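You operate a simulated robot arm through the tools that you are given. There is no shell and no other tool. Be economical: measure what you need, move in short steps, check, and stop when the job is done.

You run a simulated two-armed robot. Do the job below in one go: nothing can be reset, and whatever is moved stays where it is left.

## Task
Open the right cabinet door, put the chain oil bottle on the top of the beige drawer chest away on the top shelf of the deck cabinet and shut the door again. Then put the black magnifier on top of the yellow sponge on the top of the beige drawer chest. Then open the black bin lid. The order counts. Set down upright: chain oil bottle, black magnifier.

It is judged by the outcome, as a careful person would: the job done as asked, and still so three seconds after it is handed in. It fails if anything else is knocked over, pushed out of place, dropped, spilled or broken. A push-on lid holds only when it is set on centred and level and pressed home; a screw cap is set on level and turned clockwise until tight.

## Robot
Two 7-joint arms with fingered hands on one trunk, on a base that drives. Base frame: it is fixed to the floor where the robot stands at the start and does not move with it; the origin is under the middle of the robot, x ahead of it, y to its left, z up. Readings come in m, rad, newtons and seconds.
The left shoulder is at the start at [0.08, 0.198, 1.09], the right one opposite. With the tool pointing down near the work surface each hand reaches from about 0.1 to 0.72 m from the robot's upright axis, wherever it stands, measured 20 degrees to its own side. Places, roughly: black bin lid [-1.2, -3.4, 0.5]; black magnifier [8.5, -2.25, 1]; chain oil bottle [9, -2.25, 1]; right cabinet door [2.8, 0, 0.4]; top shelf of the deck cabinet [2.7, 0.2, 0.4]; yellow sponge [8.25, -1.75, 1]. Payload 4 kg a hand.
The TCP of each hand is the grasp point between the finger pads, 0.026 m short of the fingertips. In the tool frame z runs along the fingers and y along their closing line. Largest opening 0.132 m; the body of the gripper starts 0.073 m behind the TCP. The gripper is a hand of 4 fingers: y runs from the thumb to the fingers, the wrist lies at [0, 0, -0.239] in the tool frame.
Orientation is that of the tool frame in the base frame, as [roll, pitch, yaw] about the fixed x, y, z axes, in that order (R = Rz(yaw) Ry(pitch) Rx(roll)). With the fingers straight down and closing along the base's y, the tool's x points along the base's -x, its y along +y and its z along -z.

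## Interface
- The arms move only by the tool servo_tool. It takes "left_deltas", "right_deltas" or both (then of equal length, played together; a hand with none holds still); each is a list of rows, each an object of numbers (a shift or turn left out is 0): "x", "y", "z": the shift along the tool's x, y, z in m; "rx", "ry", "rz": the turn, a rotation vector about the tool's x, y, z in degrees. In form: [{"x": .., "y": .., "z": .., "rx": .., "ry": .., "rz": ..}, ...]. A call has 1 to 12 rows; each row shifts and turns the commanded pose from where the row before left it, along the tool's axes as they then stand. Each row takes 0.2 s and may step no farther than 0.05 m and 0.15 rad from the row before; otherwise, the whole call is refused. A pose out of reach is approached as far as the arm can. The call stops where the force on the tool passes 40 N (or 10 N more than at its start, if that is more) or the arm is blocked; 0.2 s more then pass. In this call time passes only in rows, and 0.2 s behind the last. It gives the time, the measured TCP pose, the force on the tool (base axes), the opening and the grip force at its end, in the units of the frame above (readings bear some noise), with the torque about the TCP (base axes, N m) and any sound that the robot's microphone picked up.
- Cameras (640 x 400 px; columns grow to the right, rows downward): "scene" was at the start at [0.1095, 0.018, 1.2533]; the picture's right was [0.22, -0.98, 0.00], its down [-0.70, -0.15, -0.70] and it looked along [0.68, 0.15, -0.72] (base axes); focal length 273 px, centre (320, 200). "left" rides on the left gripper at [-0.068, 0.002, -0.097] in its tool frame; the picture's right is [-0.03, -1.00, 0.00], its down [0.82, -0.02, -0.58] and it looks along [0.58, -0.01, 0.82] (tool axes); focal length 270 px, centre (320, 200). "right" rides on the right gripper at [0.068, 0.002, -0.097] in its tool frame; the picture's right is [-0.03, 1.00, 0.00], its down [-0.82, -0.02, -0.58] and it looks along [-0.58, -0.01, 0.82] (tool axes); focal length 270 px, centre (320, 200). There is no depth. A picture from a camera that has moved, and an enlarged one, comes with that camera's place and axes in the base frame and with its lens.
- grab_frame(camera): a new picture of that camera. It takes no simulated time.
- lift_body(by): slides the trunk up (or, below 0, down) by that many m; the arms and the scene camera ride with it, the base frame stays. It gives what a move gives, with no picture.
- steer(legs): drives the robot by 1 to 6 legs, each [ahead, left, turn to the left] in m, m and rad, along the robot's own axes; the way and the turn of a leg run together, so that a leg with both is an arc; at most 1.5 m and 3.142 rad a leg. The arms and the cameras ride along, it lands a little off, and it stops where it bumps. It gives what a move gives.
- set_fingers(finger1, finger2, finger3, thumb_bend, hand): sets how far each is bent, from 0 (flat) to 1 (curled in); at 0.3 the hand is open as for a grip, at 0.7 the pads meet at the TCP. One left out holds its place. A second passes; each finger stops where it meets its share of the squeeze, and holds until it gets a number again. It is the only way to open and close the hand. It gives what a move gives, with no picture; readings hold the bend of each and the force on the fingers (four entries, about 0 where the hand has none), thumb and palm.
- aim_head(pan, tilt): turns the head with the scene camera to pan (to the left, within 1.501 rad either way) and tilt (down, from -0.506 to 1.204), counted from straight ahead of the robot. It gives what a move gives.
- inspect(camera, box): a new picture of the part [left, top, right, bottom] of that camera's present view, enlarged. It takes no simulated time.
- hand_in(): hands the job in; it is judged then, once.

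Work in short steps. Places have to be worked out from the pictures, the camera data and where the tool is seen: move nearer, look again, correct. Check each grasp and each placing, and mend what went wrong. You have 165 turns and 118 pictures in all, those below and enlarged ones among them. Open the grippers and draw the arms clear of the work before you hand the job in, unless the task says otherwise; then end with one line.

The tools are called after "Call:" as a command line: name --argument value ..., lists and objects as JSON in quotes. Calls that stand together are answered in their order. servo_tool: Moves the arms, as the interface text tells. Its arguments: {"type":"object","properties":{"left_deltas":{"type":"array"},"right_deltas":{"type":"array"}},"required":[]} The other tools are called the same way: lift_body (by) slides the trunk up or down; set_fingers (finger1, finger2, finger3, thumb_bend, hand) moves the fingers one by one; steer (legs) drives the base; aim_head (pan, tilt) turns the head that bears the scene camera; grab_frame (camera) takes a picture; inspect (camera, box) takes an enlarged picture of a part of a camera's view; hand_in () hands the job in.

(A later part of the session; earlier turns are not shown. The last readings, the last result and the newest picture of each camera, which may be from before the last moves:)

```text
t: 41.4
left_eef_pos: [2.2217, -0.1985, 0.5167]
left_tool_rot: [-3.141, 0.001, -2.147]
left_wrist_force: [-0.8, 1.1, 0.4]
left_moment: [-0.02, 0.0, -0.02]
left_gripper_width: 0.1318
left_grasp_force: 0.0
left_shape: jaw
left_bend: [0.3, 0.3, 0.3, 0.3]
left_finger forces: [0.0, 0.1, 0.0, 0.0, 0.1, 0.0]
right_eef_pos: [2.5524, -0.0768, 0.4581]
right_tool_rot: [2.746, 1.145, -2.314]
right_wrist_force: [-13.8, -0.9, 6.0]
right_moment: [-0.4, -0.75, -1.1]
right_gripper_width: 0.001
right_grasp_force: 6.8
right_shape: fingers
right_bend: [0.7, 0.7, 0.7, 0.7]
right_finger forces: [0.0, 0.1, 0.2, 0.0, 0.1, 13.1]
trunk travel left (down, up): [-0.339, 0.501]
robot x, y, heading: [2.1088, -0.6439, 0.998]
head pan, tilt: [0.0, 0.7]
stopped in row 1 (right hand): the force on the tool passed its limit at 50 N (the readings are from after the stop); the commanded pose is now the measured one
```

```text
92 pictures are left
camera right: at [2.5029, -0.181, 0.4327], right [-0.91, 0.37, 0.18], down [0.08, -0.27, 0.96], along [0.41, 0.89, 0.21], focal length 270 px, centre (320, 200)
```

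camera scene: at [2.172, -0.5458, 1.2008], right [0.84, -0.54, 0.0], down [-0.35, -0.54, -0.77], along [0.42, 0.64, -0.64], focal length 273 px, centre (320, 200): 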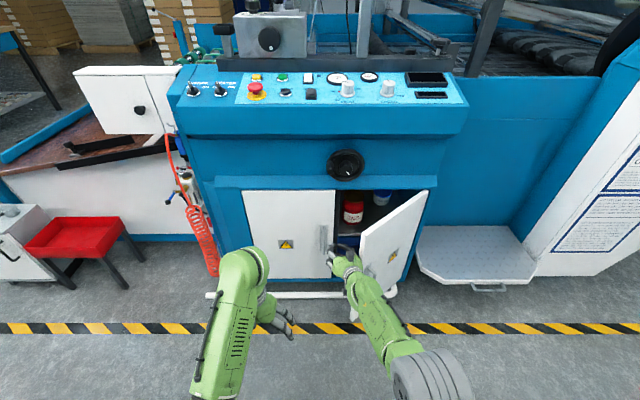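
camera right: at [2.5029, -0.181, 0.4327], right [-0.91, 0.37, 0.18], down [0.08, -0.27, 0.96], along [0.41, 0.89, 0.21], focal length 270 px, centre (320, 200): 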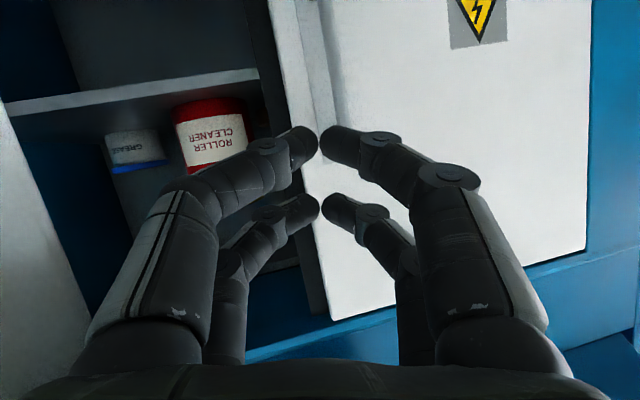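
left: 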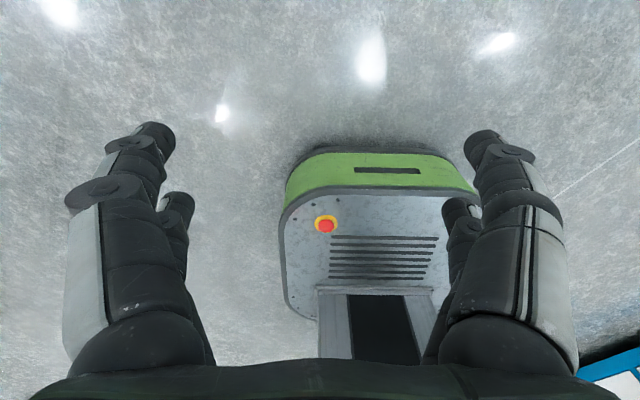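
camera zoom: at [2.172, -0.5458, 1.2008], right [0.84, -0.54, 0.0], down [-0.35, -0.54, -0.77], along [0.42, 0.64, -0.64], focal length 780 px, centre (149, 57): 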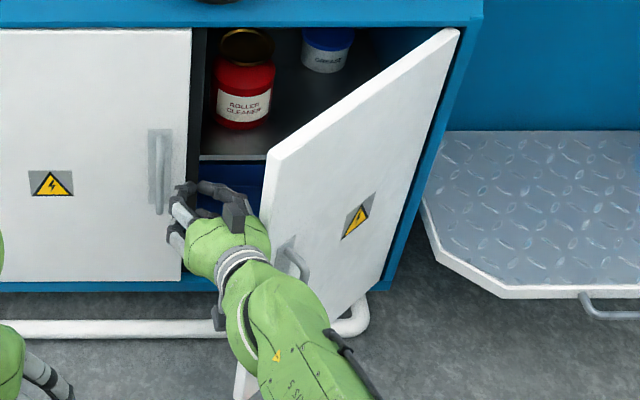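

The door's end face pushes on my palm, so I'm pushing radially. I step slightly left, go 0.07 m further in so the hand is behind the panel, then push right.

Call:
servo_tool --right_deltas '[{"z": 0.0048, "x": 0.0019, "y": 0.0192}, {"z": 0.03, "x": -0.022, "y": 0.005}, {"z": 0.03, "x": -0.022, "y": 0.005}, {"z": -0.0036, "x": -0.0014, "y": -0.0145}, {"z": -0.0036, "x": -0.0014, "y": -0.0145}, {"z": -0.0036, "x": -0.0014, "y": -0.0145}, {"z": -0.0036, "x": -0.0014, "y": -0.0145}, {"z": -0.0036, "x": -0.0014, "y": -0.0145}, {"z": -0.0036, "x": -0.0014, "y": -0.0145}]'

Call:
inspect --camera "scene" --box '[300, 180, 460, 320]'

```text
t: 42.8
left_eef_pos: [2.2228, -0.1983, 0.5169]
left_tool_rot: [3.141, -0.001, -2.144]
left_wrist_force: [0.7, 0.2, -0.3]
left_moment: [0.02, 0.03, -0.01]
left_gripper_width: 0.132
left_grasp_force: 0.1
left_shape: jaw
left_bend: [0.3, 0.3, 0.3, 0.3]
left_finger forces: [0.0, 0.0, 0.0, 0.1, 0.0, 0.0]
right_eef_pos: [2.5801, -0.0154, 0.4734]
right_tool_rot: [2.746, 1.136, -2.303]
right_wrist_force: [-0.4, -0.7, 0.3]
right_moment: [0.03, -0.03, 0.01]
right_gripper_width: 0.001
right_grasp_force: 0.1
right_shape: fingers
right_bend: [0.7, 0.7, 0.7, 0.7]
right_finger forces: [0.0, 0.0, 0.0, 0.0, 0.0, 0.0]
trunk travel left (down, up): [-0.339, 0.501]
robot x, y, heading: [2.1069, -0.6436, 0.999]
head pan, tilt: [0.0, 0.7]
stopped in row 6 (right hand): the force on the tool passed its limit at 49 N (the readings are from after the stop); the commanded pose is now the measured one
```

```text
2.86 times, centred on (380, 250) of scene
camera zoom: at [2.1732, -0.5452, 1.2006], right [0.84, -0.54, 0.0], down [-0.35, -0.54, -0.76], along [0.41, 0.64, -0.64], focal length 780 px, centre (149, 57)
```

zoom: 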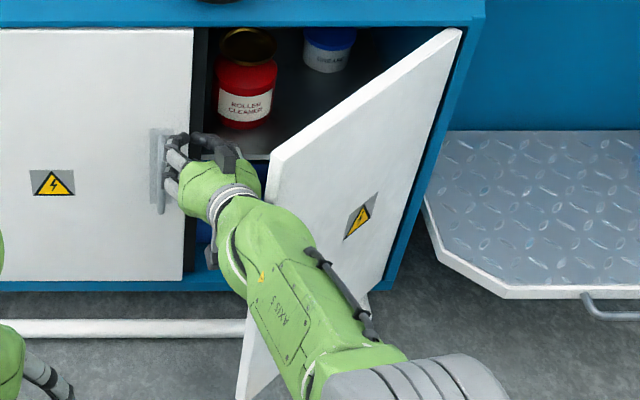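

The bump left no residual load. I push right slowly.

Call:
servo_tool --right_deltas '[{"z": -0.0019, "y": -0.0077}, {"z": -0.0019, "y": -0.0077}, {"z": -0.0019, "y": -0.0077}, {"z": -0.0019, "y": -0.0077}, {"z": -0.0019, "y": -0.0077}, {"z": -0.0019, "y": -0.0077}, {"z": -0.0019, "y": -0.0077}, {"z": -0.0019, "y": -0.0077}, {"z": -0.0019, "y": -0.0077}, {"z": -0.0019, "y": -0.0077}]'

Call:
inspect --camera "scene" --box '[300, 180, 460, 320]'

```text
t: 43.3
left_eef_pos: [2.2198, -0.1986, 0.5171]
left_tool_rot: [-3.141, 0.001, -2.14]
left_wrist_force: [-0.1, -0.2, -0.1]
left_moment: [-0.01, 0.0, 0.01]
left_gripper_width: 0.132
left_grasp_force: 0.1
left_shape: jaw
left_bend: [0.3, 0.3, 0.3, 0.3]
left_finger forces: [0.0, 0.0, 0.1, 0.0, 0.0, 0.1]
right_eef_pos: [2.5804, -0.0175, 0.4699]
right_tool_rot: [2.75, 1.134, -2.285]
right_wrist_force: [-12.8, -0.2, 3.7]
right_moment: [-0.51, -0.75, -1.81]
right_gripper_width: 0.0011
right_grasp_force: 0.2
right_shape: fingers
right_bend: [0.7, 0.7, 0.7, 0.7]
right_finger forces: [0.1, 0.0, 0.1, 0.0, 0.1, 0.0]
trunk travel left (down, up): [-0.339, 0.501]
robot x, y, heading: [2.1073, -0.6475, 1.0]
head pan, tilt: [0.0, 0.7]
stopped in row 2 (right hand): the force on the tool passed its limit at 48 N (the readings are from after the stop); the commanded pose is now the measured one
```

```text
2.86 times, centred on (380, 250) of scene
camera zoom: at [2.1715, -0.5456, 1.2008], right [0.84, -0.54, 0.0], down [-0.35, -0.54, -0.76], along [0.41, 0.64, -0.64], focal length 780 px, centre (149, 57)
```

zoom: 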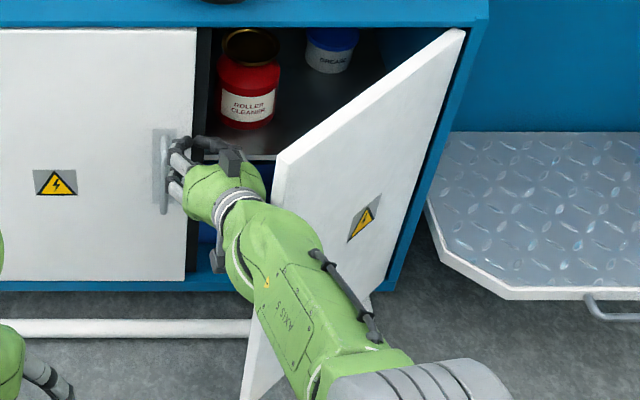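

The wrist rides on the door's end face because the forearm crosses it. I pull the hand back out and shift the base left so the arm comes from inside the opening.

Call:
servo_tool --right_deltas '[{"z": 0.003, "y": 0.012}, {"z": -0.035, "x": 0.015}, {"z": -0.035, "x": 0.015}, {"z": -0.035, "x": 0.015}, {"z": -0.035, "x": 0.015}]'

Call:
steer --legs '[[0, 0.27, 0]]'

Call:
grab_frame --camera "scene"

```text
t: 44.5
left_eef_pos: [2.2195, -0.1989, 0.5179]
left_tool_rot: [-3.14, 0.004, -2.141]
left_wrist_force: [-0.2, 0.5, 0.0]
left_moment: [0.0, -0.02, 0.01]
left_gripper_width: 0.1318
left_grasp_force: 0.1
left_shape: jaw
left_bend: [0.3, 0.3, 0.3, 0.3]
left_finger forces: [0.1, 0.1, 0.0, 0.1, 0.0, 0.0]
right_eef_pos: [2.5184, -0.1563, 0.4726]
right_tool_rot: [2.75, 1.137, -2.291]
right_wrist_force: [0.3, 0.2, 0.1]
right_moment: [-0.01, -0.04, 0.03]
right_gripper_width: 0.0012
right_grasp_force: 0.1
right_shape: fingers
right_bend: [0.7, 0.7, 0.7, 0.7]
right_finger forces: [0.0, 0.0, 0.1, 0.0, 0.0, 0.0]
trunk travel left (down, up): [-0.339, 0.501]
robot x, y, heading: [2.109, -0.6459, 1.0]
head pan, tilt: [0.0, 0.7]
```

```text
t: 46.4
left_eef_pos: [1.9931, -0.0529, 0.5181]
left_tool_rot: [-3.138, 0.0, -2.14]
left_wrist_force: [0.2, 0.1, -0.5]
left_moment: [0.0, -0.01, 0.0]
left_gripper_width: 0.1319
left_grasp_force: 0.1
left_shape: jaw
left_bend: [0.3, 0.3, 0.3, 0.3]
left_finger forces: [0.0, 0.1, 0.1, 0.0, 0.0, 0.1]
right_eef_pos: [2.2931, -0.0097, 0.4709]
right_tool_rot: [2.752, 1.133, -2.285]
right_wrist_force: [-0.6, 0.2, 0.2]
right_moment: [-0.02, 0.0, -0.01]
right_gripper_width: 0.0011
right_grasp_force: 0.0
right_shape: fingers
right_bend: [0.7, 0.7, 0.7, 0.7]
right_finger forces: [0.1, 0.0, 0.0, 0.0, 0.0, 0.0]
trunk travel left (down, up): [-0.339, 0.501]
robot x, y, heading: [1.8846, -0.4985, 0.999]
head pan, tilt: [0.0, 0.7]
```

```text
89 pictures are left
camera scene: at [1.9455, -0.4002, 1.2007], right [0.84, -0.54, 0.0], down [-0.35, -0.54, -0.76], along [0.41, 0.64, -0.64], focal length 273 px, centre (320, 200)
```

scene: 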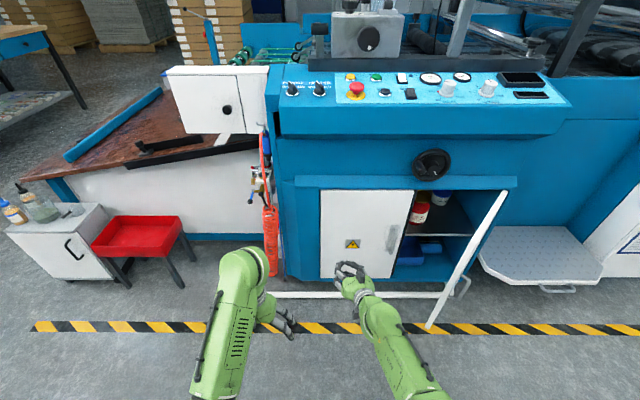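

The door is about 47° open. I turn the right hand to point ahead-right before sweeping it behind the panel.

Call:
servo_tool --right_deltas '[{"rx": 8}, {"rx": 8}, {"rx": 8}, {"rx": 8}, {"rx": 8}]'

Call:
grab_frame --camera "right"

```text
t: 47.6
left_eef_pos: [1.9935, -0.0543, 0.5163]
left_tool_rot: [-3.14, -0.002, -2.142]
left_wrist_force: [-0.6, 0.1, 0.2]
left_moment: [0.0, 0.04, 0.0]
left_gripper_width: 0.1321
left_grasp_force: 0.2
left_shape: jaw
left_bend: [0.3, 0.3, 0.3, 0.3]
left_finger forces: [0.0, 0.1, 0.0, 0.0, 0.1, 0.0]
right_eef_pos: [2.2928, -0.0109, 0.4693]
right_tool_rot: [-2.83, 1.135, -2.286]
right_wrist_force: [0.6, -0.7, -0.4]
right_moment: [0.0, -0.01, 0.06]
right_gripper_width: 0.0011
right_grasp_force: 0.0
right_shape: fingers
right_bend: [0.7, 0.7, 0.7, 0.7]
right_finger forces: [0.1, 0.1, 0.1, 0.1, 0.0, 0.1]
trunk travel left (down, up): [-0.339, 0.501]
robot x, y, heading: [1.8837, -0.499, 1.001]
head pan, tilt: [0.0, 0.7]
```

```text
88 pictures are left
camera right: at [2.1968, -0.0745, 0.447], right [-0.53, 0.84, -0.11], down [-0.22, -0.02, 0.97], along [0.82, 0.54, 0.2], focal length 270 px, centre (320, 200)
```

right: 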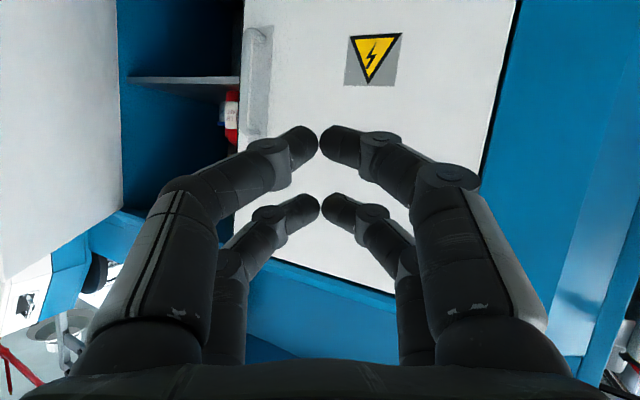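

I sweep the hand ahead and right into the space behind the panel.

Call:
servo_tool --right_deltas '[{"z": 0.0163, "x": -0.0082, "y": 0.0084}, {"z": 0.0163, "x": -0.0082, "y": 0.0084}, {"z": 0.0163, "x": -0.0082, "y": 0.0084}, {"z": 0.017, "x": -0.0035, "y": -0.036}, {"z": 0.017, "x": -0.0035, "y": -0.036}, {"z": 0.017, "x": -0.0035, "y": -0.036}, {"z": 0.017, "x": -0.0035, "y": -0.036}, {"z": 0.017, "x": -0.0035, "y": -0.036}, {"z": 0.017, "x": -0.0035, "y": -0.036}, {"z": 0.017, "x": -0.0035, "y": -0.036}]'

Call:
grab_frame --camera "scene"

```text
t: 49.8
left_eef_pos: [1.9943, -0.0529, 0.5177]
left_tool_rot: [3.141, 0.0, -2.142]
left_wrist_force: [0.3, 0.0, 0.7]
left_moment: [-0.01, 0.0, -0.02]
left_gripper_width: 0.1321
left_grasp_force: 0.1
left_shape: jaw
left_bend: [0.3, 0.3, 0.3, 0.3]
left_finger forces: [0.0, 0.1, 0.1, 0.0, 0.0, 0.0]
right_eef_pos: [2.5643, -0.1078, 0.4763]
right_tool_rot: [-2.833, 1.133, -2.289]
right_wrist_force: [0.2, 0.5, 0.6]
right_moment: [-0.04, -0.02, 0.01]
right_gripper_width: 0.001
right_grasp_force: 0.1
right_shape: fingers
right_bend: [0.7, 0.7, 0.7, 0.7]
right_finger forces: [0.0, 0.0, 0.1, 0.0, 0.0, 0.0]
trunk travel left (down, up): [-0.339, 0.501]
robot x, y, heading: [1.8861, -0.4956, 1.001]
head pan, tilt: [0.0, 0.7]
```

```text
87 pictures are left
camera scene: at [1.9466, -0.4008, 1.2007], right [0.84, -0.54, 0.0], down [-0.35, -0.54, -0.76], along [0.41, 0.64, -0.64], focal length 273 px, centre (320, 200)
```

scene: 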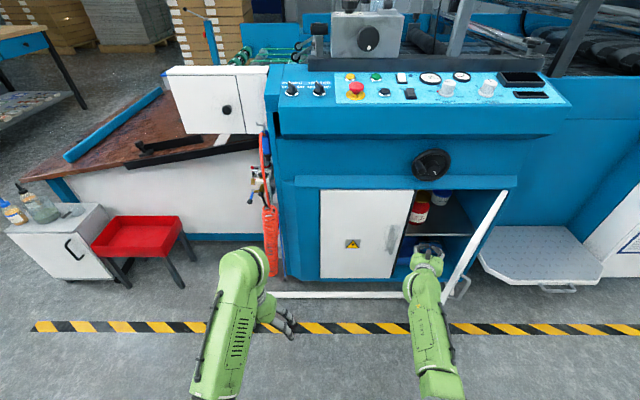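

The hand is behind the panel now. I push on to the right gently.

Call:
servo_tool --right_deltas '[{"z": 0.0085, "x": -0.0018, "y": -0.018}, {"z": 0.0085, "x": -0.0018, "y": -0.018}, {"z": 0.0085, "x": -0.0018, "y": -0.018}, {"z": 0.0085, "x": -0.0018, "y": -0.018}, {"z": 0.0085, "x": -0.0018, "y": -0.018}, {"z": 0.0085, "x": -0.0018, "y": -0.018}, {"z": 0.0085, "x": -0.0018, "y": -0.018}, {"z": 0.0085, "x": -0.0018, "y": -0.018}, {"z": 0.0085, "x": -0.0018, "y": -0.018}, {"z": 0.0085, "x": -0.0018, "y": -0.018}]'

Call:
grab_frame --camera "scene"

```text
t: 52.0
left_eef_pos: [1.9949, -0.0537, 0.5175]
left_tool_rot: [3.141, -0.001, -2.14]
left_wrist_force: [0.8, 0.1, -0.5]
left_moment: [-0.01, 0.0, 0.0]
left_gripper_width: 0.1318
left_grasp_force: 0.1
left_shape: jaw
left_bend: [0.3, 0.3, 0.3, 0.3]
left_finger forces: [0.0, 0.0, 0.1, 0.0, 0.0, 0.0]
right_eef_pos: [2.7217, -0.1993, 0.4785]
right_tool_rot: [-2.819, 1.142, -2.28]
right_wrist_force: [0.6, 0.2, -0.4]
right_moment: [0.01, 0.04, -0.02]
right_gripper_width: 0.001
right_grasp_force: 0.0
right_shape: fingers
right_bend: [0.7, 0.7, 0.7, 0.7]
right_finger forces: [0.0, 0.1, 0.1, 0.0, 0.1, 0.0]
right hand out of reach, approached as far as the arm can: row 9, 10
trunk travel left (down, up): [-0.339, 0.501]
robot x, y, heading: [1.881, -0.4982, 0.997]
head pan, tilt: [0.0, 0.7]
```

```text
86 pictures are left
camera scene: at [1.9464, -0.4008, 1.2007], right [0.84, -0.54, 0.0], down [-0.35, -0.54, -0.76], along [0.41, 0.64, -0.64], focal length 273 px, centre (320, 200)
```

scene: 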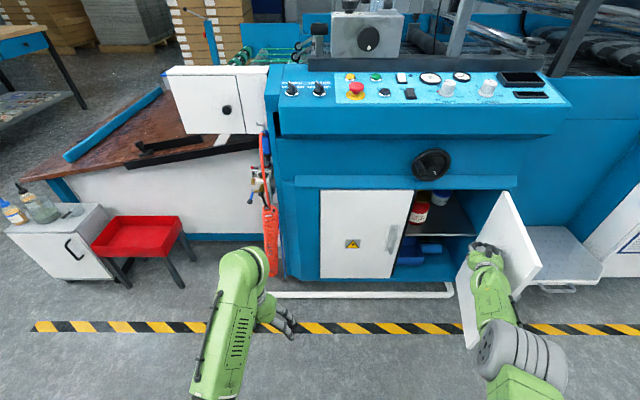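

Now about 75° open at the arm's limit. I shift the base right 0.12 m with the hand held to swing it past 90°.

Call:
steer --legs '[[0, -0.14, 0]]'

Call:
grab_frame --camera "scene"

```text
t: 53.5
left_eef_pos: [2.1102, -0.13, 0.5177]
left_tool_rot: [-3.135, 0.002, -2.138]
left_wrist_force: [-0.2, 0.0, -0.5]
left_moment: [-0.01, -0.04, 0.01]
left_gripper_width: 0.1319
left_grasp_force: 0.1
left_shape: jaw
left_bend: [0.3, 0.3, 0.3, 0.3]
left_finger forces: [0.0, 0.0, 0.0, 0.1, 0.1, 0.0]
right_eef_pos: [2.8303, -0.271, 0.4734]
right_tool_rot: [-2.818, 1.134, -2.268]
right_wrist_force: [-14.9, 0.3, 5.0]
right_moment: [-0.07, -0.2, -0.05]
right_gripper_width: 0.0001
right_grasp_force: 8.0
right_shape: fingers
right_bend: [0.69, 0.64, 0.78, 0.72]
right_finger forces: [0.0, 0.0, 10.9, 0.0, 4.4, 0.0]
trunk travel left (down, up): [-0.339, 0.501]
robot x, y, heading: [2.001, -0.5747, 1.001]
head pan, tilt: [0.0, 0.7]
stopped in leg 1: the force on the tool passed its limit at 44 N (the readings are from after the stop); the commanded pose is now the measured one
```

```text
85 pictures are left
camera scene: at [2.0619, -0.4775, 1.2009], right [0.84, -0.54, 0.0], down [-0.34, -0.54, -0.77], along [0.41, 0.65, -0.64], focal length 273 px, centre (320, 200)
```

scene: 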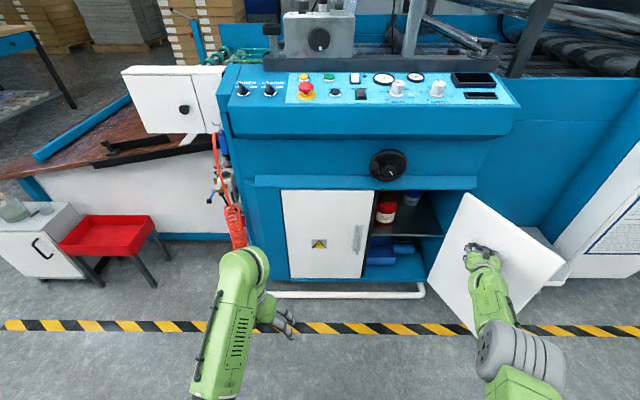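

The door is past 90°, wide open. I withdraw the hand to the left and back, and inspect the shelf.

Call:
servo_tool --right_deltas '[{"z": -0.017, "x": 0.0035, "y": 0.036}, {"z": -0.017, "x": 0.0035, "y": 0.036}, {"z": -0.017, "x": 0.0035, "y": 0.036}, {"z": -0.017, "x": 0.0035, "y": 0.036}, {"z": -0.03, "x": 0.01}, {"z": -0.04, "x": 0.01}, {"z": -0.04, "x": 0.01}]'

Call:
inspect --camera "scene" --box '[340, 170, 480, 300]'

Call:
grab_frame --camera "right"

```text
t: 55.1
left_eef_pos: [2.1117, -0.1292, 0.5171]
left_tool_rot: [-3.14, 0.001, -2.139]
left_wrist_force: [-0.5, -0.1, 0.3]
left_moment: [-0.01, -0.01, 0.03]
left_gripper_width: 0.1319
left_grasp_force: 0.1
left_shape: jaw
left_bend: [0.3, 0.3, 0.3, 0.3]
left_finger forces: [0.0, 0.0, 0.0, 0.1, 0.0, 0.1]
right_eef_pos: [2.6001, -0.2478, 0.4862]
right_tool_rot: [-2.822, 1.135, -2.274]
right_wrist_force: [0.0, 0.3, 0.3]
right_moment: [0.0, -0.01, 0.02]
right_gripper_width: 0.0012
right_grasp_force: 0.0
right_shape: fingers
right_bend: [0.7, 0.7, 0.7, 0.7]
right_finger forces: [0.0, 0.0, 0.1, 0.1, 0.0, 0.0]
trunk travel left (down, up): [-0.339, 0.501]
robot x, y, heading: [2.0037, -0.5741, 1.007]
head pan, tilt: [0.0, 0.7]
```

```text
3.08 times, centred on (410, 235) of scene
camera zoom: at [2.0637, -0.4779, 1.2008], right [0.84, -0.54, 0.0], down [-0.35, -0.54, -0.77], along [0.41, 0.65, -0.64], focal length 840 px, centre (43, 92)
```

zoom: 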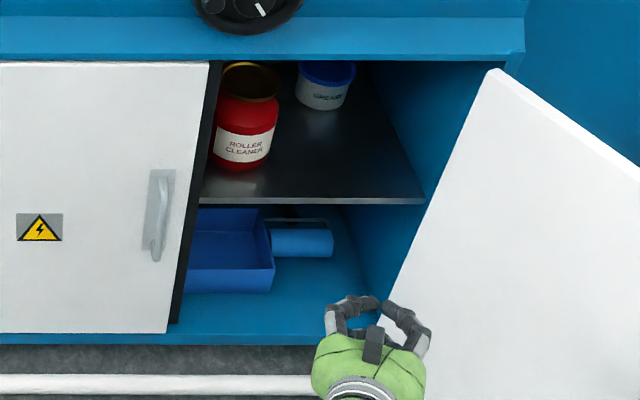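

```text
83 pictures are left
camera right: at [2.504, -0.3118, 0.4625], right [-0.53, 0.84, -0.11], down [-0.23, -0.02, 0.97], along [0.82, 0.54, 0.2], focal length 270 px, centre (320, 200)
```

right: 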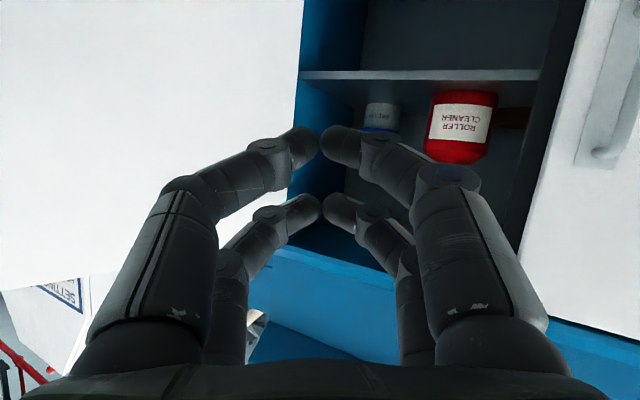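

Shelf's front-right area is free (roller cleaner and grease at left/back), shelf height ≈0.3. Door stays open; I back off, raise the trunk, and drive toward the chest.

Call:
steer --legs '[[-0.45, 0, 0], [0, 0, -1.49], [1.4, 0, 0], [1.4, 0, 0]]'

Call:
lift_body --by 0.45

Call:
aim_head --pan 0 --tilt 0.25

Call:
grab_frame --camera "scene"

```text
t: 74.6
left_eef_pos: [4.7171, -2.2764, 0.5172]
left_tool_rot: [-3.138, -0.001, 2.683]
left_wrist_force: [-0.9, -0.6, 0.6]
left_moment: [-0.02, 0.03, -0.02]
left_gripper_width: 0.1318
left_grasp_force: 0.3
left_shape: jaw
left_bend: [0.3, 0.3, 0.3, 0.3]
left_finger forces: [0.0, 0.0, 0.0, 0.0, 0.1, 0.0]
right_eef_pos: [4.654, -2.7759, 0.4849]
right_tool_rot: [-2.822, 1.133, 2.547]
right_wrist_force: [-0.3, -0.3, 0.1]
right_moment: [-0.03, -0.04, 0.03]
right_gripper_width: 0.0011
right_grasp_force: 0.1
right_shape: fingers
right_bend: [0.7, 0.7, 0.7, 0.7]
right_finger forces: [0.0, 0.0, 0.0, 0.1, 0.0, 0.0]
trunk travel left (down, up): [-0.339, 0.501]
robot x, y, heading: [4.2666, -2.2132, -0.457]
head pan, tilt: [0.0, 0.7]
```

```text
refused: 0.45 is not a number from -0.4 to 0.4
```

```text
t: 75.5
left_eef_pos: [4.718, -2.2773, 0.5176]
left_tool_rot: [-3.138, 0.0, 2.682]
left_wrist_force: [-0.2, -0.6, -0.5]
left_moment: [0.01, -0.01, -0.04]
left_gripper_width: 0.1319
left_grasp_force: 0.0
left_shape: jaw
left_bend: [0.3, 0.3, 0.3, 0.3]
left_finger forces: [0.0, 0.0, 0.0, 0.1, 0.0, 0.0]
right_eef_pos: [4.6536, -2.7762, 0.4846]
right_tool_rot: [-2.823, 1.133, 2.546]
right_wrist_force: [-0.5, 0.2, -0.5]
right_moment: [-0.01, 0.02, 0.02]
right_gripper_width: 0.001
right_grasp_force: 0.1
right_shape: fingers
right_bend: [0.7, 0.7, 0.7, 0.7]
right_finger forces: [0.0, 0.0, 0.0, 0.0, 0.0, 0.1]
trunk travel left (down, up): [-0.339, 0.501]
robot x, y, heading: [4.2623, -2.2131, -0.463]
head pan, tilt: [0.0, 0.25]
```

```text
82 pictures are left
camera scene: at [4.3747, -2.2701, 1.2415], right [-0.44, -0.9, 0.0], down [-0.22, 0.11, -0.97], along [0.87, -0.43, -0.25], focal length 273 px, centre (320, 200)
```

scene: 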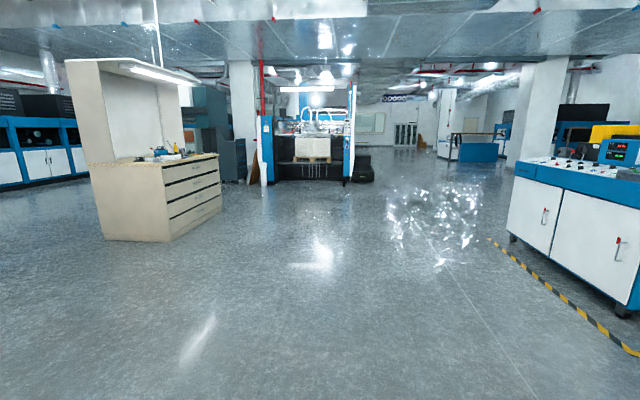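

The beige chest's drawer front runs from about (7.73,-2.02) to (8.99,-2.74), top at z≈0.9. I drive to a stand-off in front of it, facing it, and raise the trunk.

Call:
lift_body --by 0.38

Call:
steer --legs '[[0, 0, 0.23], [1.35, 0, 0], [1.35, 0, 0], [1.3, 0, 0], [0, 0, 1.283]]'

Call:
aim_head --pan 0 --tilt 0.6

Call:
grab_frame --camera "scene"

```text
t: 79.2
left_eef_pos: [4.7179, -2.2778, 0.8967]
left_tool_rot: [-3.139, 0.001, 2.683]
left_wrist_force: [0.5, -0.3, -0.1]
left_moment: [0.02, 0.01, -0.01]
left_gripper_width: 0.1319
left_grasp_force: 0.1
left_shape: jaw
left_bend: [0.3, 0.3, 0.3, 0.3]
left_finger forces: [0.1, 0.0, 0.0, 0.0, 0.1, 0.0]
right_eef_pos: [4.6545, -2.7757, 0.8654]
right_tool_rot: [-2.822, 1.132, 2.546]
right_wrist_force: [0.5, 0.3, 0.4]
right_moment: [-0.03, -0.01, 0.0]
right_gripper_width: 0.001
right_grasp_force: 0.1
right_shape: fingers
right_bend: [0.7, 0.7, 0.7, 0.7]
right_finger forces: [0.1, 0.1, 0.0, 0.0, 0.0, 0.0]
trunk travel left (down, up): [-0.719, 0.121]
robot x, y, heading: [4.2686, -2.2152, -0.463]
head pan, tilt: [0.0, 0.25]
```

```text
t: 102.3
left_eef_pos: [8.246, -2.6671, 0.8979]
left_tool_rot: [-3.141, 0.002, -2.094]
left_wrist_force: [-0.6, 0.3, -0.7]
left_moment: [-0.04, -0.02, -0.02]
left_gripper_width: 0.1319
left_grasp_force: 0.1
left_shape: jaw
left_bend: [0.3, 0.3, 0.3, 0.3]
left_finger forces: [0.1, 0.0, 0.1, 0.1, 0.0, 0.0]
right_eef_pos: [8.7393, -2.7643, 0.8636]
right_tool_rot: [-2.826, 1.13, -2.234]
right_wrist_force: [-6.6, -12.2, -2.9]
right_moment: [0.05, -0.03, -0.12]
right_gripper_width: 0.0008
right_grasp_force: 6.2
right_shape: fingers
right_bend: [0.7, 0.73, 0.67, 0.7]
right_finger forces: [0.0, 12.9, 0.0, 0.0, 0.0, 0.0]
trunk travel left (down, up): [-0.719, 0.121]
robot x, y, heading: [8.1563, -3.1174, 1.047]
head pan, tilt: [0.0, 0.25]
```

```text
t: 103.2
left_eef_pos: [8.2458, -2.668, 0.8976]
left_tool_rot: [-3.141, 0.0, -2.094]
left_wrist_force: [0.3, -0.6, 0.2]
left_moment: [-0.02, -0.02, -0.03]
left_gripper_width: 0.1317
left_grasp_force: 0.1
left_shape: jaw
left_bend: [0.3, 0.3, 0.3, 0.3]
left_finger forces: [0.0, 0.1, 0.1, 0.0, 0.0, 0.1]
right_eef_pos: [8.741, -2.7649, 0.8638]
right_tool_rot: [-2.826, 1.13, -2.234]
right_wrist_force: [-3.6, -8.2, 1.6]
right_moment: [0.13, -0.06, -0.08]
right_gripper_width: 0.001
right_grasp_force: 4.8
right_shape: fingers
right_bend: [0.7, 0.73, 0.67, 0.7]
right_finger forces: [0.1, 9.7, 0.0, 0.0, 0.1, 0.1]
trunk travel left (down, up): [-0.719, 0.121]
robot x, y, heading: [8.1556, -3.1134, 1.045]
head pan, tilt: [0.0, 0.6]
```

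```text
81 pictures are left
camera scene: at [8.2154, -3.0145, 1.5896], right [0.87, -0.5, 0.0], down [-0.28, -0.49, -0.83], along [0.41, 0.72, -0.56], focal length 273 px, centre (320, 200)
```

scene: 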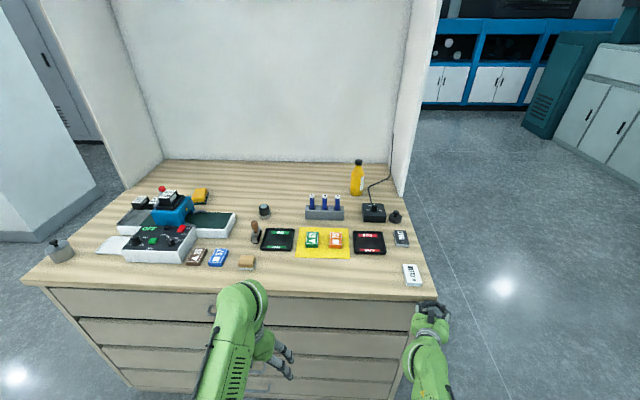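

The right fingers touch the chest front lightly; I back off, then zoom in on the objects.

Call:
steer --legs '[[-0.12, 0, 0]]'

Call:
inspect --camera "scene" --box '[20, 130, 230, 270]'

Call:
inspect --camera "scene" --box '[220, 130, 430, 270]'

```text
t: 104.4
left_eef_pos: [8.1881, -2.7668, 0.896]
left_tool_rot: [-3.139, -0.003, -2.094]
left_wrist_force: [0.6, 0.2, 0.6]
left_moment: [-0.03, 0.0, -0.01]
left_gripper_width: 0.1321
left_grasp_force: 0.1
left_shape: jaw
left_bend: [0.3, 0.3, 0.3, 0.3]
left_finger forces: [0.1, 0.1, 0.1, 0.1, 0.0, 0.0]
right_eef_pos: [8.6805, -2.8647, 0.8633]
right_tool_rot: [-2.824, 1.128, -2.233]
right_wrist_force: [0.3, 0.2, 0.3]
right_moment: [-0.01, 0.01, -0.01]
right_gripper_width: 0.0011
right_grasp_force: 0.1
right_shape: fingers
right_bend: [0.7, 0.7, 0.7, 0.7]
right_finger forces: [0.1, 0.1, 0.0, 0.0, 0.0, 0.0]
trunk travel left (down, up): [-0.719, 0.121]
robot x, y, heading: [8.0965, -3.2148, 1.048]
head pan, tilt: [0.0, 0.6]
```

```text
2.86 times, centred on (125, 200) of scene
camera zoom: at [8.1583, -3.1128, 1.5891], right [0.87, -0.5, 0.0], down [-0.28, -0.49, -0.82], along [0.41, 0.71, -0.57], focal length 780 px, centre (877, 200)
```

zoom: 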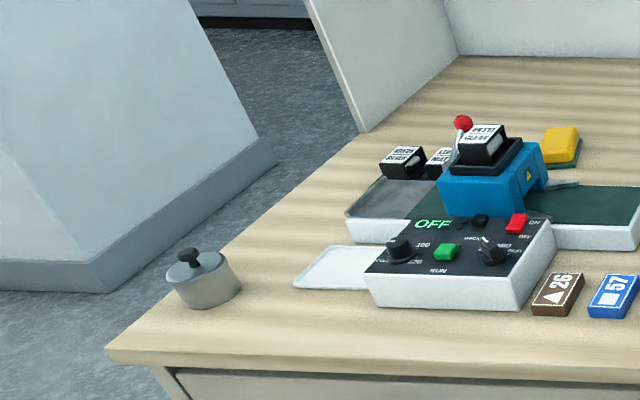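

```text
2.86 times, centred on (325, 200) of scene
camera zoom: at [8.1583, -3.1128, 1.5891], right [0.87, -0.5, 0.0], down [-0.28, -0.49, -0.82], along [0.41, 0.71, -0.57], focal length 780 px, centre (306, 200)
```

zoom: 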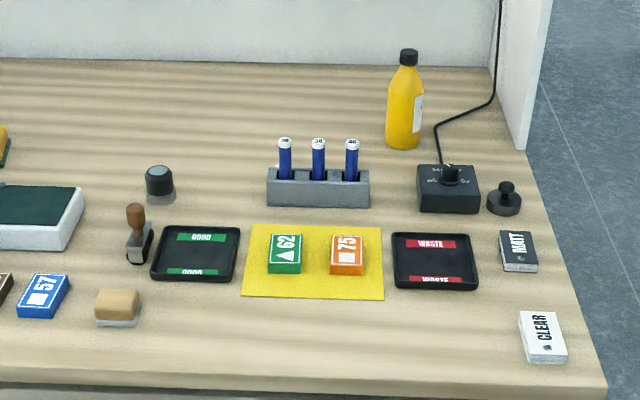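

Identified: chain oil bottle (yellow, black cap) at ≈(8.88,-2.19), loupe magnifier (black cylinder) and sponge (yellow/green block) at back left. I raise the right hand above the table and turn it to point ahead and ~40° down.

Call:
servo_tool --right_deltas '[{"x": -0.036, "y": -0.005, "z": -0.016}, {"x": -0.036, "y": -0.005, "z": -0.016, "rx": -6.3, "ry": 3.1, "rz": -1}, {"x": -0.036, "y": -0.003, "z": -0.016, "rx": -6.3, "ry": 3.1, "rz": -1}, {"x": -0.036, "z": -0.018, "rx": -6.3, "ry": 3.1, "rz": -1}, {"x": -0.034, "z": -0.02, "rx": -6.3, "ry": 3.1, "rz": -1}, {"x": -0.032, "z": -0.024}, {"x": -0.032, "z": -0.024}, {"x": -0.032, "z": -0.024}]'

Call:
set_fingers --hand "right" --finger1 0.3 --finger2 0.3 --finger3 0.3 --thumb_bend 0.3

Call:
grab_frame --camera "right"

```text
t: 106.2
left_eef_pos: [8.1869, -2.7693, 0.8968]
left_tool_rot: [-3.141, 0.001, -2.094]
left_wrist_force: [-0.2, -0.1, 0.2]
left_moment: [-0.01, 0.02, 0.0]
left_gripper_width: 0.1319
left_grasp_force: 0.0
left_shape: jaw
left_bend: [0.3, 0.3, 0.3, 0.3]
left_finger forces: [0.0, 0.0, 0.1, 0.1, 0.1, 0.1]
right_eef_pos: [8.6891, -2.8552, 1.181]
right_tool_rot: [3.081, 0.907, -2.156]
right_wrist_force: [-0.2, -1.1, -0.3]
right_moment: [0.01, -0.03, 0.0]
right_gripper_width: 0.0013
right_grasp_force: 0.1
right_shape: fingers
right_bend: [0.7, 0.7, 0.7, 0.7]
right_finger forces: [0.0, 0.0, 0.0, 0.0, 0.0, 0.1]
trunk travel left (down, up): [-0.719, 0.121]
robot x, y, heading: [8.0952, -3.2194, 1.053]
head pan, tilt: [0.0, 0.6]
```

```text
t: 107.2
left_eef_pos: [8.1881, -2.7697, 0.8974]
left_tool_rot: [-3.141, 0.001, -2.094]
left_wrist_force: [-0.4, 0.0, 0.4]
left_moment: [0.03, 0.0, -0.03]
left_gripper_width: 0.1319
left_grasp_force: 0.1
left_shape: jaw
left_bend: [0.3, 0.3, 0.3, 0.3]
left_finger forces: [0.0, 0.1, 0.1, 0.0, 0.0, 0.1]
right_eef_pos: [8.69, -2.8566, 1.182]
right_tool_rot: [3.084, 0.909, -2.157]
right_wrist_force: [-0.5, 0.2, 1.1]
right_moment: [0.01, 0.02, 0.01]
right_gripper_width: 0.1323
right_grasp_force: 0.1
right_shape: fingers
right_bend: [0.3, 0.3, 0.3, 0.3]
right_finger forces: [0.0, 0.1, 0.1, 0.1, 0.0, 0.1]
trunk travel left (down, up): [-0.719, 0.121]
robot x, y, heading: [8.0946, -3.2189, 1.051]
head pan, tilt: [0.0, 0.6]
```

```text
78 pictures are left
camera right: at [8.6272, -2.9568, 1.1873], right [-0.85, 0.53, 0.06], down [0.07, 0.01, 1.0], along [0.52, 0.85, -0.05], focal length 270 px, centre (320, 200)
```

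right: 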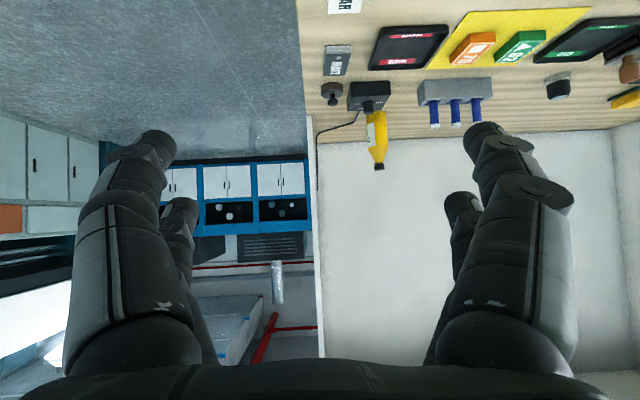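

Bottle body centre triangulates to (8.88,-2.19,0.96): 1.28 m ahead, 0.17 right. I raise and tuck the left hand, then drive ahead 0.28 m.

Call:
servo_tool --left_deltas '[{"z": -0.05}, {"z": -0.05}, {"z": -0.05}, {"z": -0.05}, {"z": -0.05}]'

Call:
steer --legs '[[0.28, 0, 0]]'

Call:
grab_frame --camera "scene"

Call:
grab_frame --camera "right"

```text
t: 108.4
left_eef_pos: [8.2287, -2.7187, 1.034]
left_tool_rot: [3.14, 0.002, -2.096]
left_wrist_force: [-0.1, -0.9, -0.1]
left_moment: [0.02, 0.03, 0.04]
left_gripper_width: 0.1319
left_grasp_force: 0.1
left_shape: jaw
left_bend: [0.3, 0.3, 0.3, 0.3]
left_finger forces: [0.0, 0.1, 0.0, 0.0, 0.0, 0.0]
left hand out of reach, approached as far as the arm can: row 3, 4, 5
right_eef_pos: [8.6889, -2.8569, 1.1813]
right_tool_rot: [3.083, 0.907, -2.156]
right_wrist_force: [-0.5, 0.0, -0.8]
right_moment: [-0.03, -0.02, 0.0]
right_gripper_width: 0.1325
right_grasp_force: 0.0
right_shape: fingers
right_bend: [0.3, 0.3, 0.3, 0.3]
right_finger forces: [0.0, 0.0, 0.0, 0.0, 0.0, 0.0]
trunk travel left (down, up): [-0.719, 0.121]
robot x, y, heading: [8.0928, -3.219, 1.048]
head pan, tilt: [0.0, 0.6]
```

```text
t: 110.4
left_eef_pos: [8.3635, -2.4817, 1.0349]
left_tool_rot: [-3.141, 0.005, -2.095]
left_wrist_force: [-0.2, -0.2, 0.2]
left_moment: [0.02, 0.01, 0.01]
left_gripper_width: 0.132
left_grasp_force: 0.1
left_shape: jaw
left_bend: [0.3, 0.3, 0.3, 0.3]
left_finger forces: [0.0, 0.0, 0.1, 0.1, 0.0, 0.0]
right_eef_pos: [8.8248, -2.6208, 1.184]
right_tool_rot: [3.085, 0.911, -2.156]
right_wrist_force: [0.4, -0.4, -1.0]
right_moment: [-0.01, -0.01, 0.01]
right_gripper_width: 0.1326
right_grasp_force: 0.0
right_shape: fingers
right_bend: [0.3, 0.3, 0.3, 0.3]
right_finger forces: [0.0, 0.0, 0.1, 0.1, 0.1, 0.0]
trunk travel left (down, up): [-0.719, 0.121]
robot x, y, heading: [8.2378, -2.9799, 1.049]
head pan, tilt: [0.0, 0.6]
```

```text
77 pictures are left
camera scene: at [8.2929, -2.88, 1.5896], right [0.87, -0.5, 0.0], down [-0.28, -0.49, -0.83], along [0.41, 0.72, -0.56], focal length 273 px, centre (320, 200)
```

scene: 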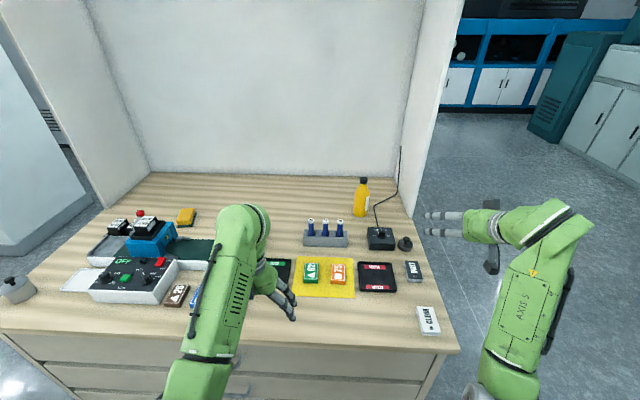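

```text
76 pictures are left
camera right: at [8.764, -2.7204, 1.1883], right [-0.85, 0.53, 0.06], down [0.07, 0.01, 1.0], along [0.52, 0.85, -0.04], focal length 270 px, centre (320, 200)
```

right: 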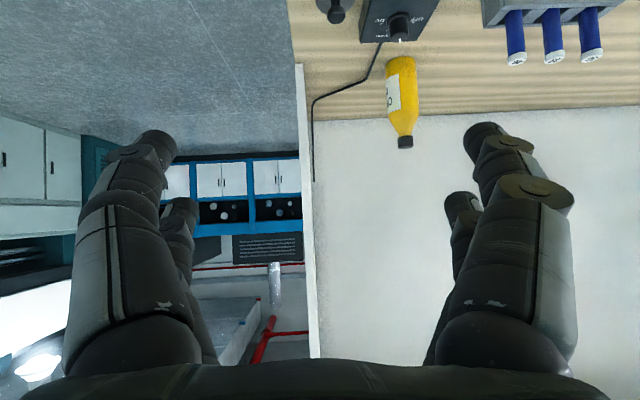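

Bottle at (8.89,-2.17), z 0.90–1.07, still a bit beyond arm reach. The base front is ~0.3 m from its axis and the chest 0.52 m, so I can drive 0.16 m more; the hands are above all objects.

Call:
steer --legs '[[0.16, 0, 0]]'

Call:
servo_tool --right_deltas '[{"y": 0.045}, {"y": 0.045}, {"y": 0.045}, {"y": 0.045}]'

Call:
grab_frame --camera "right"

Call:
grab_frame --camera "scene"

```text
t: 111.8
left_eef_pos: [8.4425, -2.3452, 1.0352]
left_tool_rot: [-3.139, 0.006, -2.092]
left_wrist_force: [0.2, 0.0, -0.8]
left_moment: [0.01, -0.04, 0.0]
left_gripper_width: 0.1319
left_grasp_force: 0.0
left_shape: jaw
left_bend: [0.3, 0.3, 0.3, 0.3]
left_finger forces: [0.0, 0.0, 0.1, 0.0, 0.0, 0.1]
right_eef_pos: [8.9047, -2.482, 1.1852]
right_tool_rot: [3.085, 0.911, -2.155]
right_wrist_force: [-0.2, -0.1, -1.1]
right_moment: [-0.01, 0.01, -0.01]
right_gripper_width: 0.1326
right_grasp_force: 0.1
right_shape: fingers
right_bend: [0.3, 0.3, 0.3, 0.3]
right_finger forces: [0.1, 0.0, 0.0, 0.1, 0.0, 0.0]
trunk travel left (down, up): [-0.719, 0.121]
robot x, y, heading: [8.3128, -2.8404, 1.049]
head pan, tilt: [0.0, 0.6]
```

```text
t: 112.8
left_eef_pos: [8.4423, -2.3415, 1.0336]
left_tool_rot: [-3.141, 0.001, -2.093]
left_wrist_force: [0.6, 0.8, 0.1]
left_moment: [-0.01, -0.02, 0.0]
left_gripper_width: 0.1318
left_grasp_force: 0.1
left_shape: jaw
left_bend: [0.3, 0.3, 0.3, 0.3]
left_finger forces: [0.0, 0.1, 0.1, 0.0, 0.0, 0.0]
right_eef_pos: [8.7484, -2.385, 1.1907]
right_tool_rot: [3.087, 0.908, -2.153]
right_wrist_force: [-0.8, 0.5, -0.6]
right_moment: [-0.01, -0.03, -0.02]
right_gripper_width: 0.1325
right_grasp_force: 0.0
right_shape: fingers
right_bend: [0.3, 0.3, 0.3, 0.3]
right_finger forces: [0.1, 0.0, 0.0, 0.0, 0.0, 0.1]
trunk travel left (down, up): [-0.719, 0.121]
robot x, y, heading: [8.3161, -2.8441, 1.051]
head pan, tilt: [0.0, 0.6]
```

```text
75 pictures are left
camera right: at [8.6874, -2.4863, 1.1952], right [-0.85, 0.53, 0.05], down [0.07, 0.01, 1.0], along [0.52, 0.85, -0.05], focal length 270 px, centre (320, 200)
```

right: 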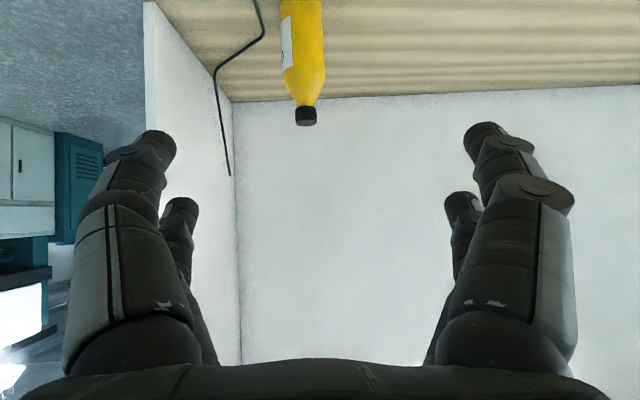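

```text
74 pictures are left
camera scene: at [8.3723, -2.7379, 1.5893], right [0.87, -0.5, 0.0], down [-0.28, -0.49, -0.82], along [0.41, 0.71, -0.57], focal length 273 px, centre (320, 200)
```

scene: 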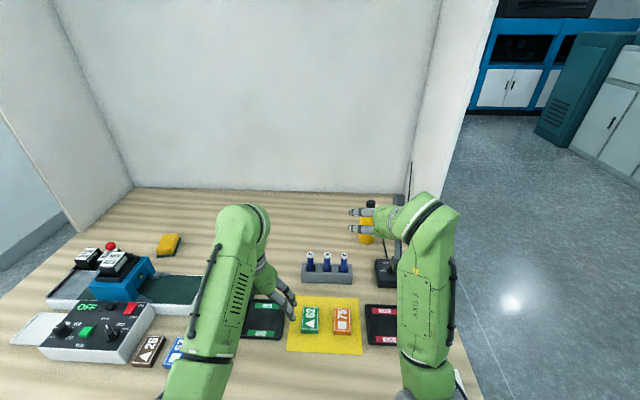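

The bottle is now nearly straight along the tool axis, 0.33 m ahead-down. I approach 0.22 m and check.

Call:
servo_tool --right_deltas '[{"z": 0.04, "y": -0.007}, {"z": 0.04, "y": -0.007}, {"z": 0.035}, {"z": 0.035}, {"z": 0.035}, {"z": 0.035}]'

Call:
grab_frame --camera "right"

Call:
inspect --camera "scene" --box '[280, 160, 480, 300]'

```text
t: 114.2
left_eef_pos: [8.4436, -2.3419, 1.034]
left_tool_rot: [-3.139, 0.003, -2.091]
left_wrist_force: [-0.2, 0.0, 0.1]
left_moment: [0.0, 0.01, -0.03]
left_gripper_width: 0.1318
left_grasp_force: 0.0
left_shape: jaw
left_bend: [0.3, 0.3, 0.3, 0.3]
left_finger forces: [0.1, 0.1, 0.0, 0.0, 0.0, 0.0]
right_eef_pos: [8.8475, -2.2419, 1.0522]
right_tool_rot: [3.083, 0.909, -2.155]
right_wrist_force: [-0.4, 0.0, -0.8]
right_moment: [-0.03, 0.04, -0.03]
right_gripper_width: 0.1325
right_grasp_force: 0.0
right_shape: fingers
right_bend: [0.3, 0.3, 0.3, 0.3]
right_finger forces: [0.0, 0.1, 0.0, 0.0, 0.1, 0.1]
trunk travel left (down, up): [-0.719, 0.121]
robot x, y, heading: [8.3164, -2.8431, 1.053]
head pan, tilt: [0.0, 0.6]
```

```text
73 pictures are left
camera right: at [8.7869, -2.3425, 1.057], right [-0.85, 0.53, 0.06], down [0.07, 0.01, 1.0], along [0.52, 0.85, -0.05], focal length 270 px, centre (320, 200)
```

right: 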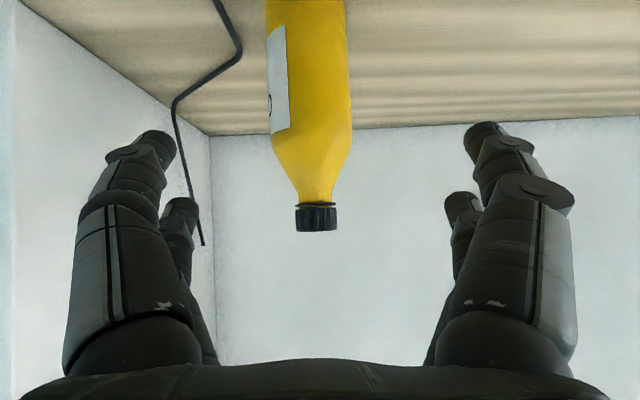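

```text
2.86 times, centred on (380, 230) of scene
camera zoom: at [8.3741, -2.7384, 1.5893], right [0.87, -0.5, 0.0], down [-0.28, -0.49, -0.82], along [0.41, 0.71, -0.57], focal length 780 px, centre (149, 114)
```

zoom: 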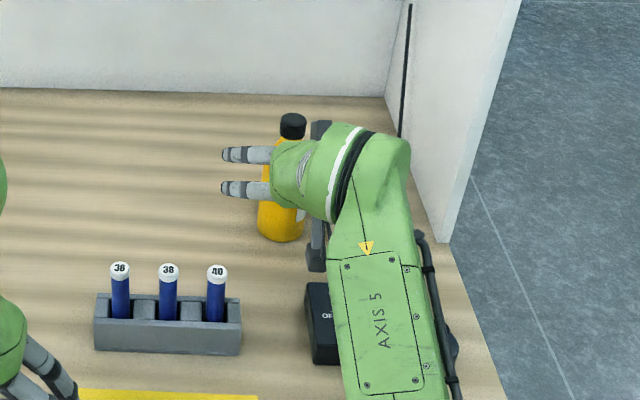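

Bottle centred between the fingers; I go the last 0.12 m.

Call:
servo_tool --right_deltas '[{"z": 0.03, "x": 0.004, "y": -0.002}, {"z": 0.03, "x": 0.004, "y": -0.002}, {"z": 0.03, "x": 0.004, "y": -0.002}, {"z": 0.025, "x": 0.005, "y": -0.002}]'

Call:
grab_frame --camera "right"

Call:
inspect --camera "scene" --box '[280, 160, 480, 300]'

```text
t: 115.2
left_eef_pos: [8.4436, -2.3425, 1.0337]
left_tool_rot: [-3.139, 0.001, -2.095]
left_wrist_force: [-0.3, 0.2, 0.2]
left_moment: [-0.02, 0.02, 0.01]
left_gripper_width: 0.1319
left_grasp_force: 0.1
left_shape: jaw
left_bend: [0.3, 0.3, 0.3, 0.3]
left_finger forces: [0.1, 0.1, 0.0, 0.0, 0.1, 0.0]
right_eef_pos: [8.8891, -2.1799, 0.9774]
right_tool_rot: [3.087, 0.914, -2.154]
right_wrist_force: [-0.1, 0.3, 1.2]
right_moment: [-0.12, 0.09, -0.02]
right_gripper_width: 0.1326
right_grasp_force: 0.1
right_shape: fingers
right_bend: [0.3, 0.3, 0.3, 0.3]
right_finger forces: [0.1, 0.1, 0.1, 0.1, 0.1, 0.0]
right hand out of reach, approached as far as the arm can: row 4
trunk travel left (down, up): [-0.719, 0.121]
robot x, y, heading: [8.3108, -2.8402, 1.048]
head pan, tilt: [0.0, 0.6]
```

```text
71 pictures are left
camera right: at [8.8283, -2.2809, 0.9823], right [-0.85, 0.53, 0.05], down [0.07, 0.01, 1.0], along [0.53, 0.85, -0.04], focal length 270 px, centre (320, 200)
```

right: 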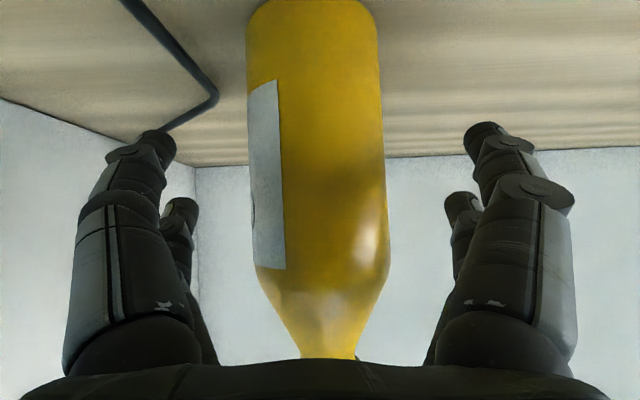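

```text
2.86 times, centred on (380, 230) of scene
camera zoom: at [8.3739, -2.7385, 1.5892], right [0.87, -0.5, 0.0], down [-0.28, -0.49, -0.82], along [0.41, 0.71, -0.57], focal length 780 px, centre (149, 114)
```

zoom: 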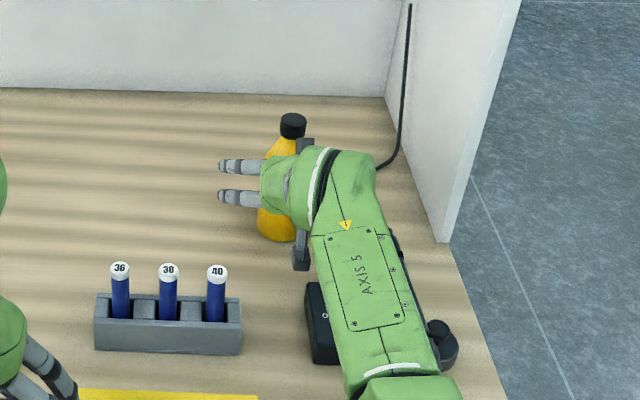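

The bottle is around the TCP, centred. I close on it.

Call:
set_fingers --hand "right" --finger1 0.62 --finger2 0.62 --finger3 0.62 --thumb_bend 0.62

Call:
grab_frame --camera "right"

```text
t: 116.2
left_eef_pos: [8.4441, -2.3421, 1.0336]
left_tool_rot: [-3.14, 0.003, -2.093]
left_wrist_force: [-0.5, -0.1, 0.7]
left_moment: [-0.02, 0.0, -0.04]
left_gripper_width: 0.1317
left_grasp_force: 0.0
left_shape: jaw
left_bend: [0.3, 0.3, 0.3, 0.3]
left_finger forces: [0.1, 0.0, 0.0, 0.0, 0.0, 0.0]
right_eef_pos: [8.8891, -2.1815, 0.9762]
right_tool_rot: [3.09, 0.91, -2.155]
right_wrist_force: [1.4, 0.7, 0.8]
right_moment: [-0.09, -0.05, -0.01]
right_gripper_width: 0.0547
right_grasp_force: 10.6
right_shape: fingers
right_bend: [0.53, 0.57, 0.59, 0.57]
right_finger forces: [6.4, 3.6, 2.3, 0.0, 9.3, 0.1]
trunk travel left (down, up): [-0.719, 0.121]
robot x, y, heading: [8.3144, -2.8435, 1.05]
head pan, tilt: [0.0, 0.6]
```

```text
69 pictures are left
camera right: at [8.8279, -2.2825, 0.9812], right [-0.85, 0.53, 0.05], down [0.07, 0.01, 1.0], along [0.53, 0.85, -0.05], focal length 270 px, centre (320, 200)
```

right: 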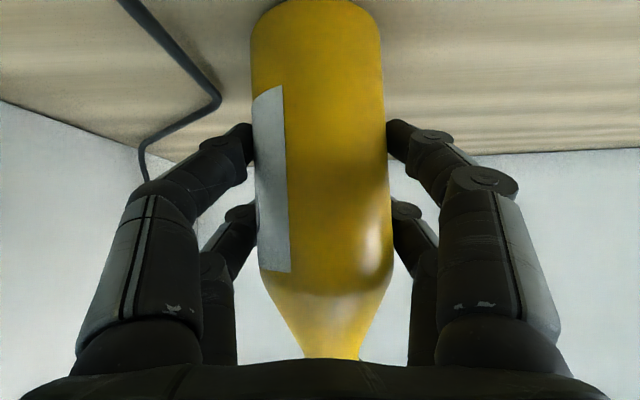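

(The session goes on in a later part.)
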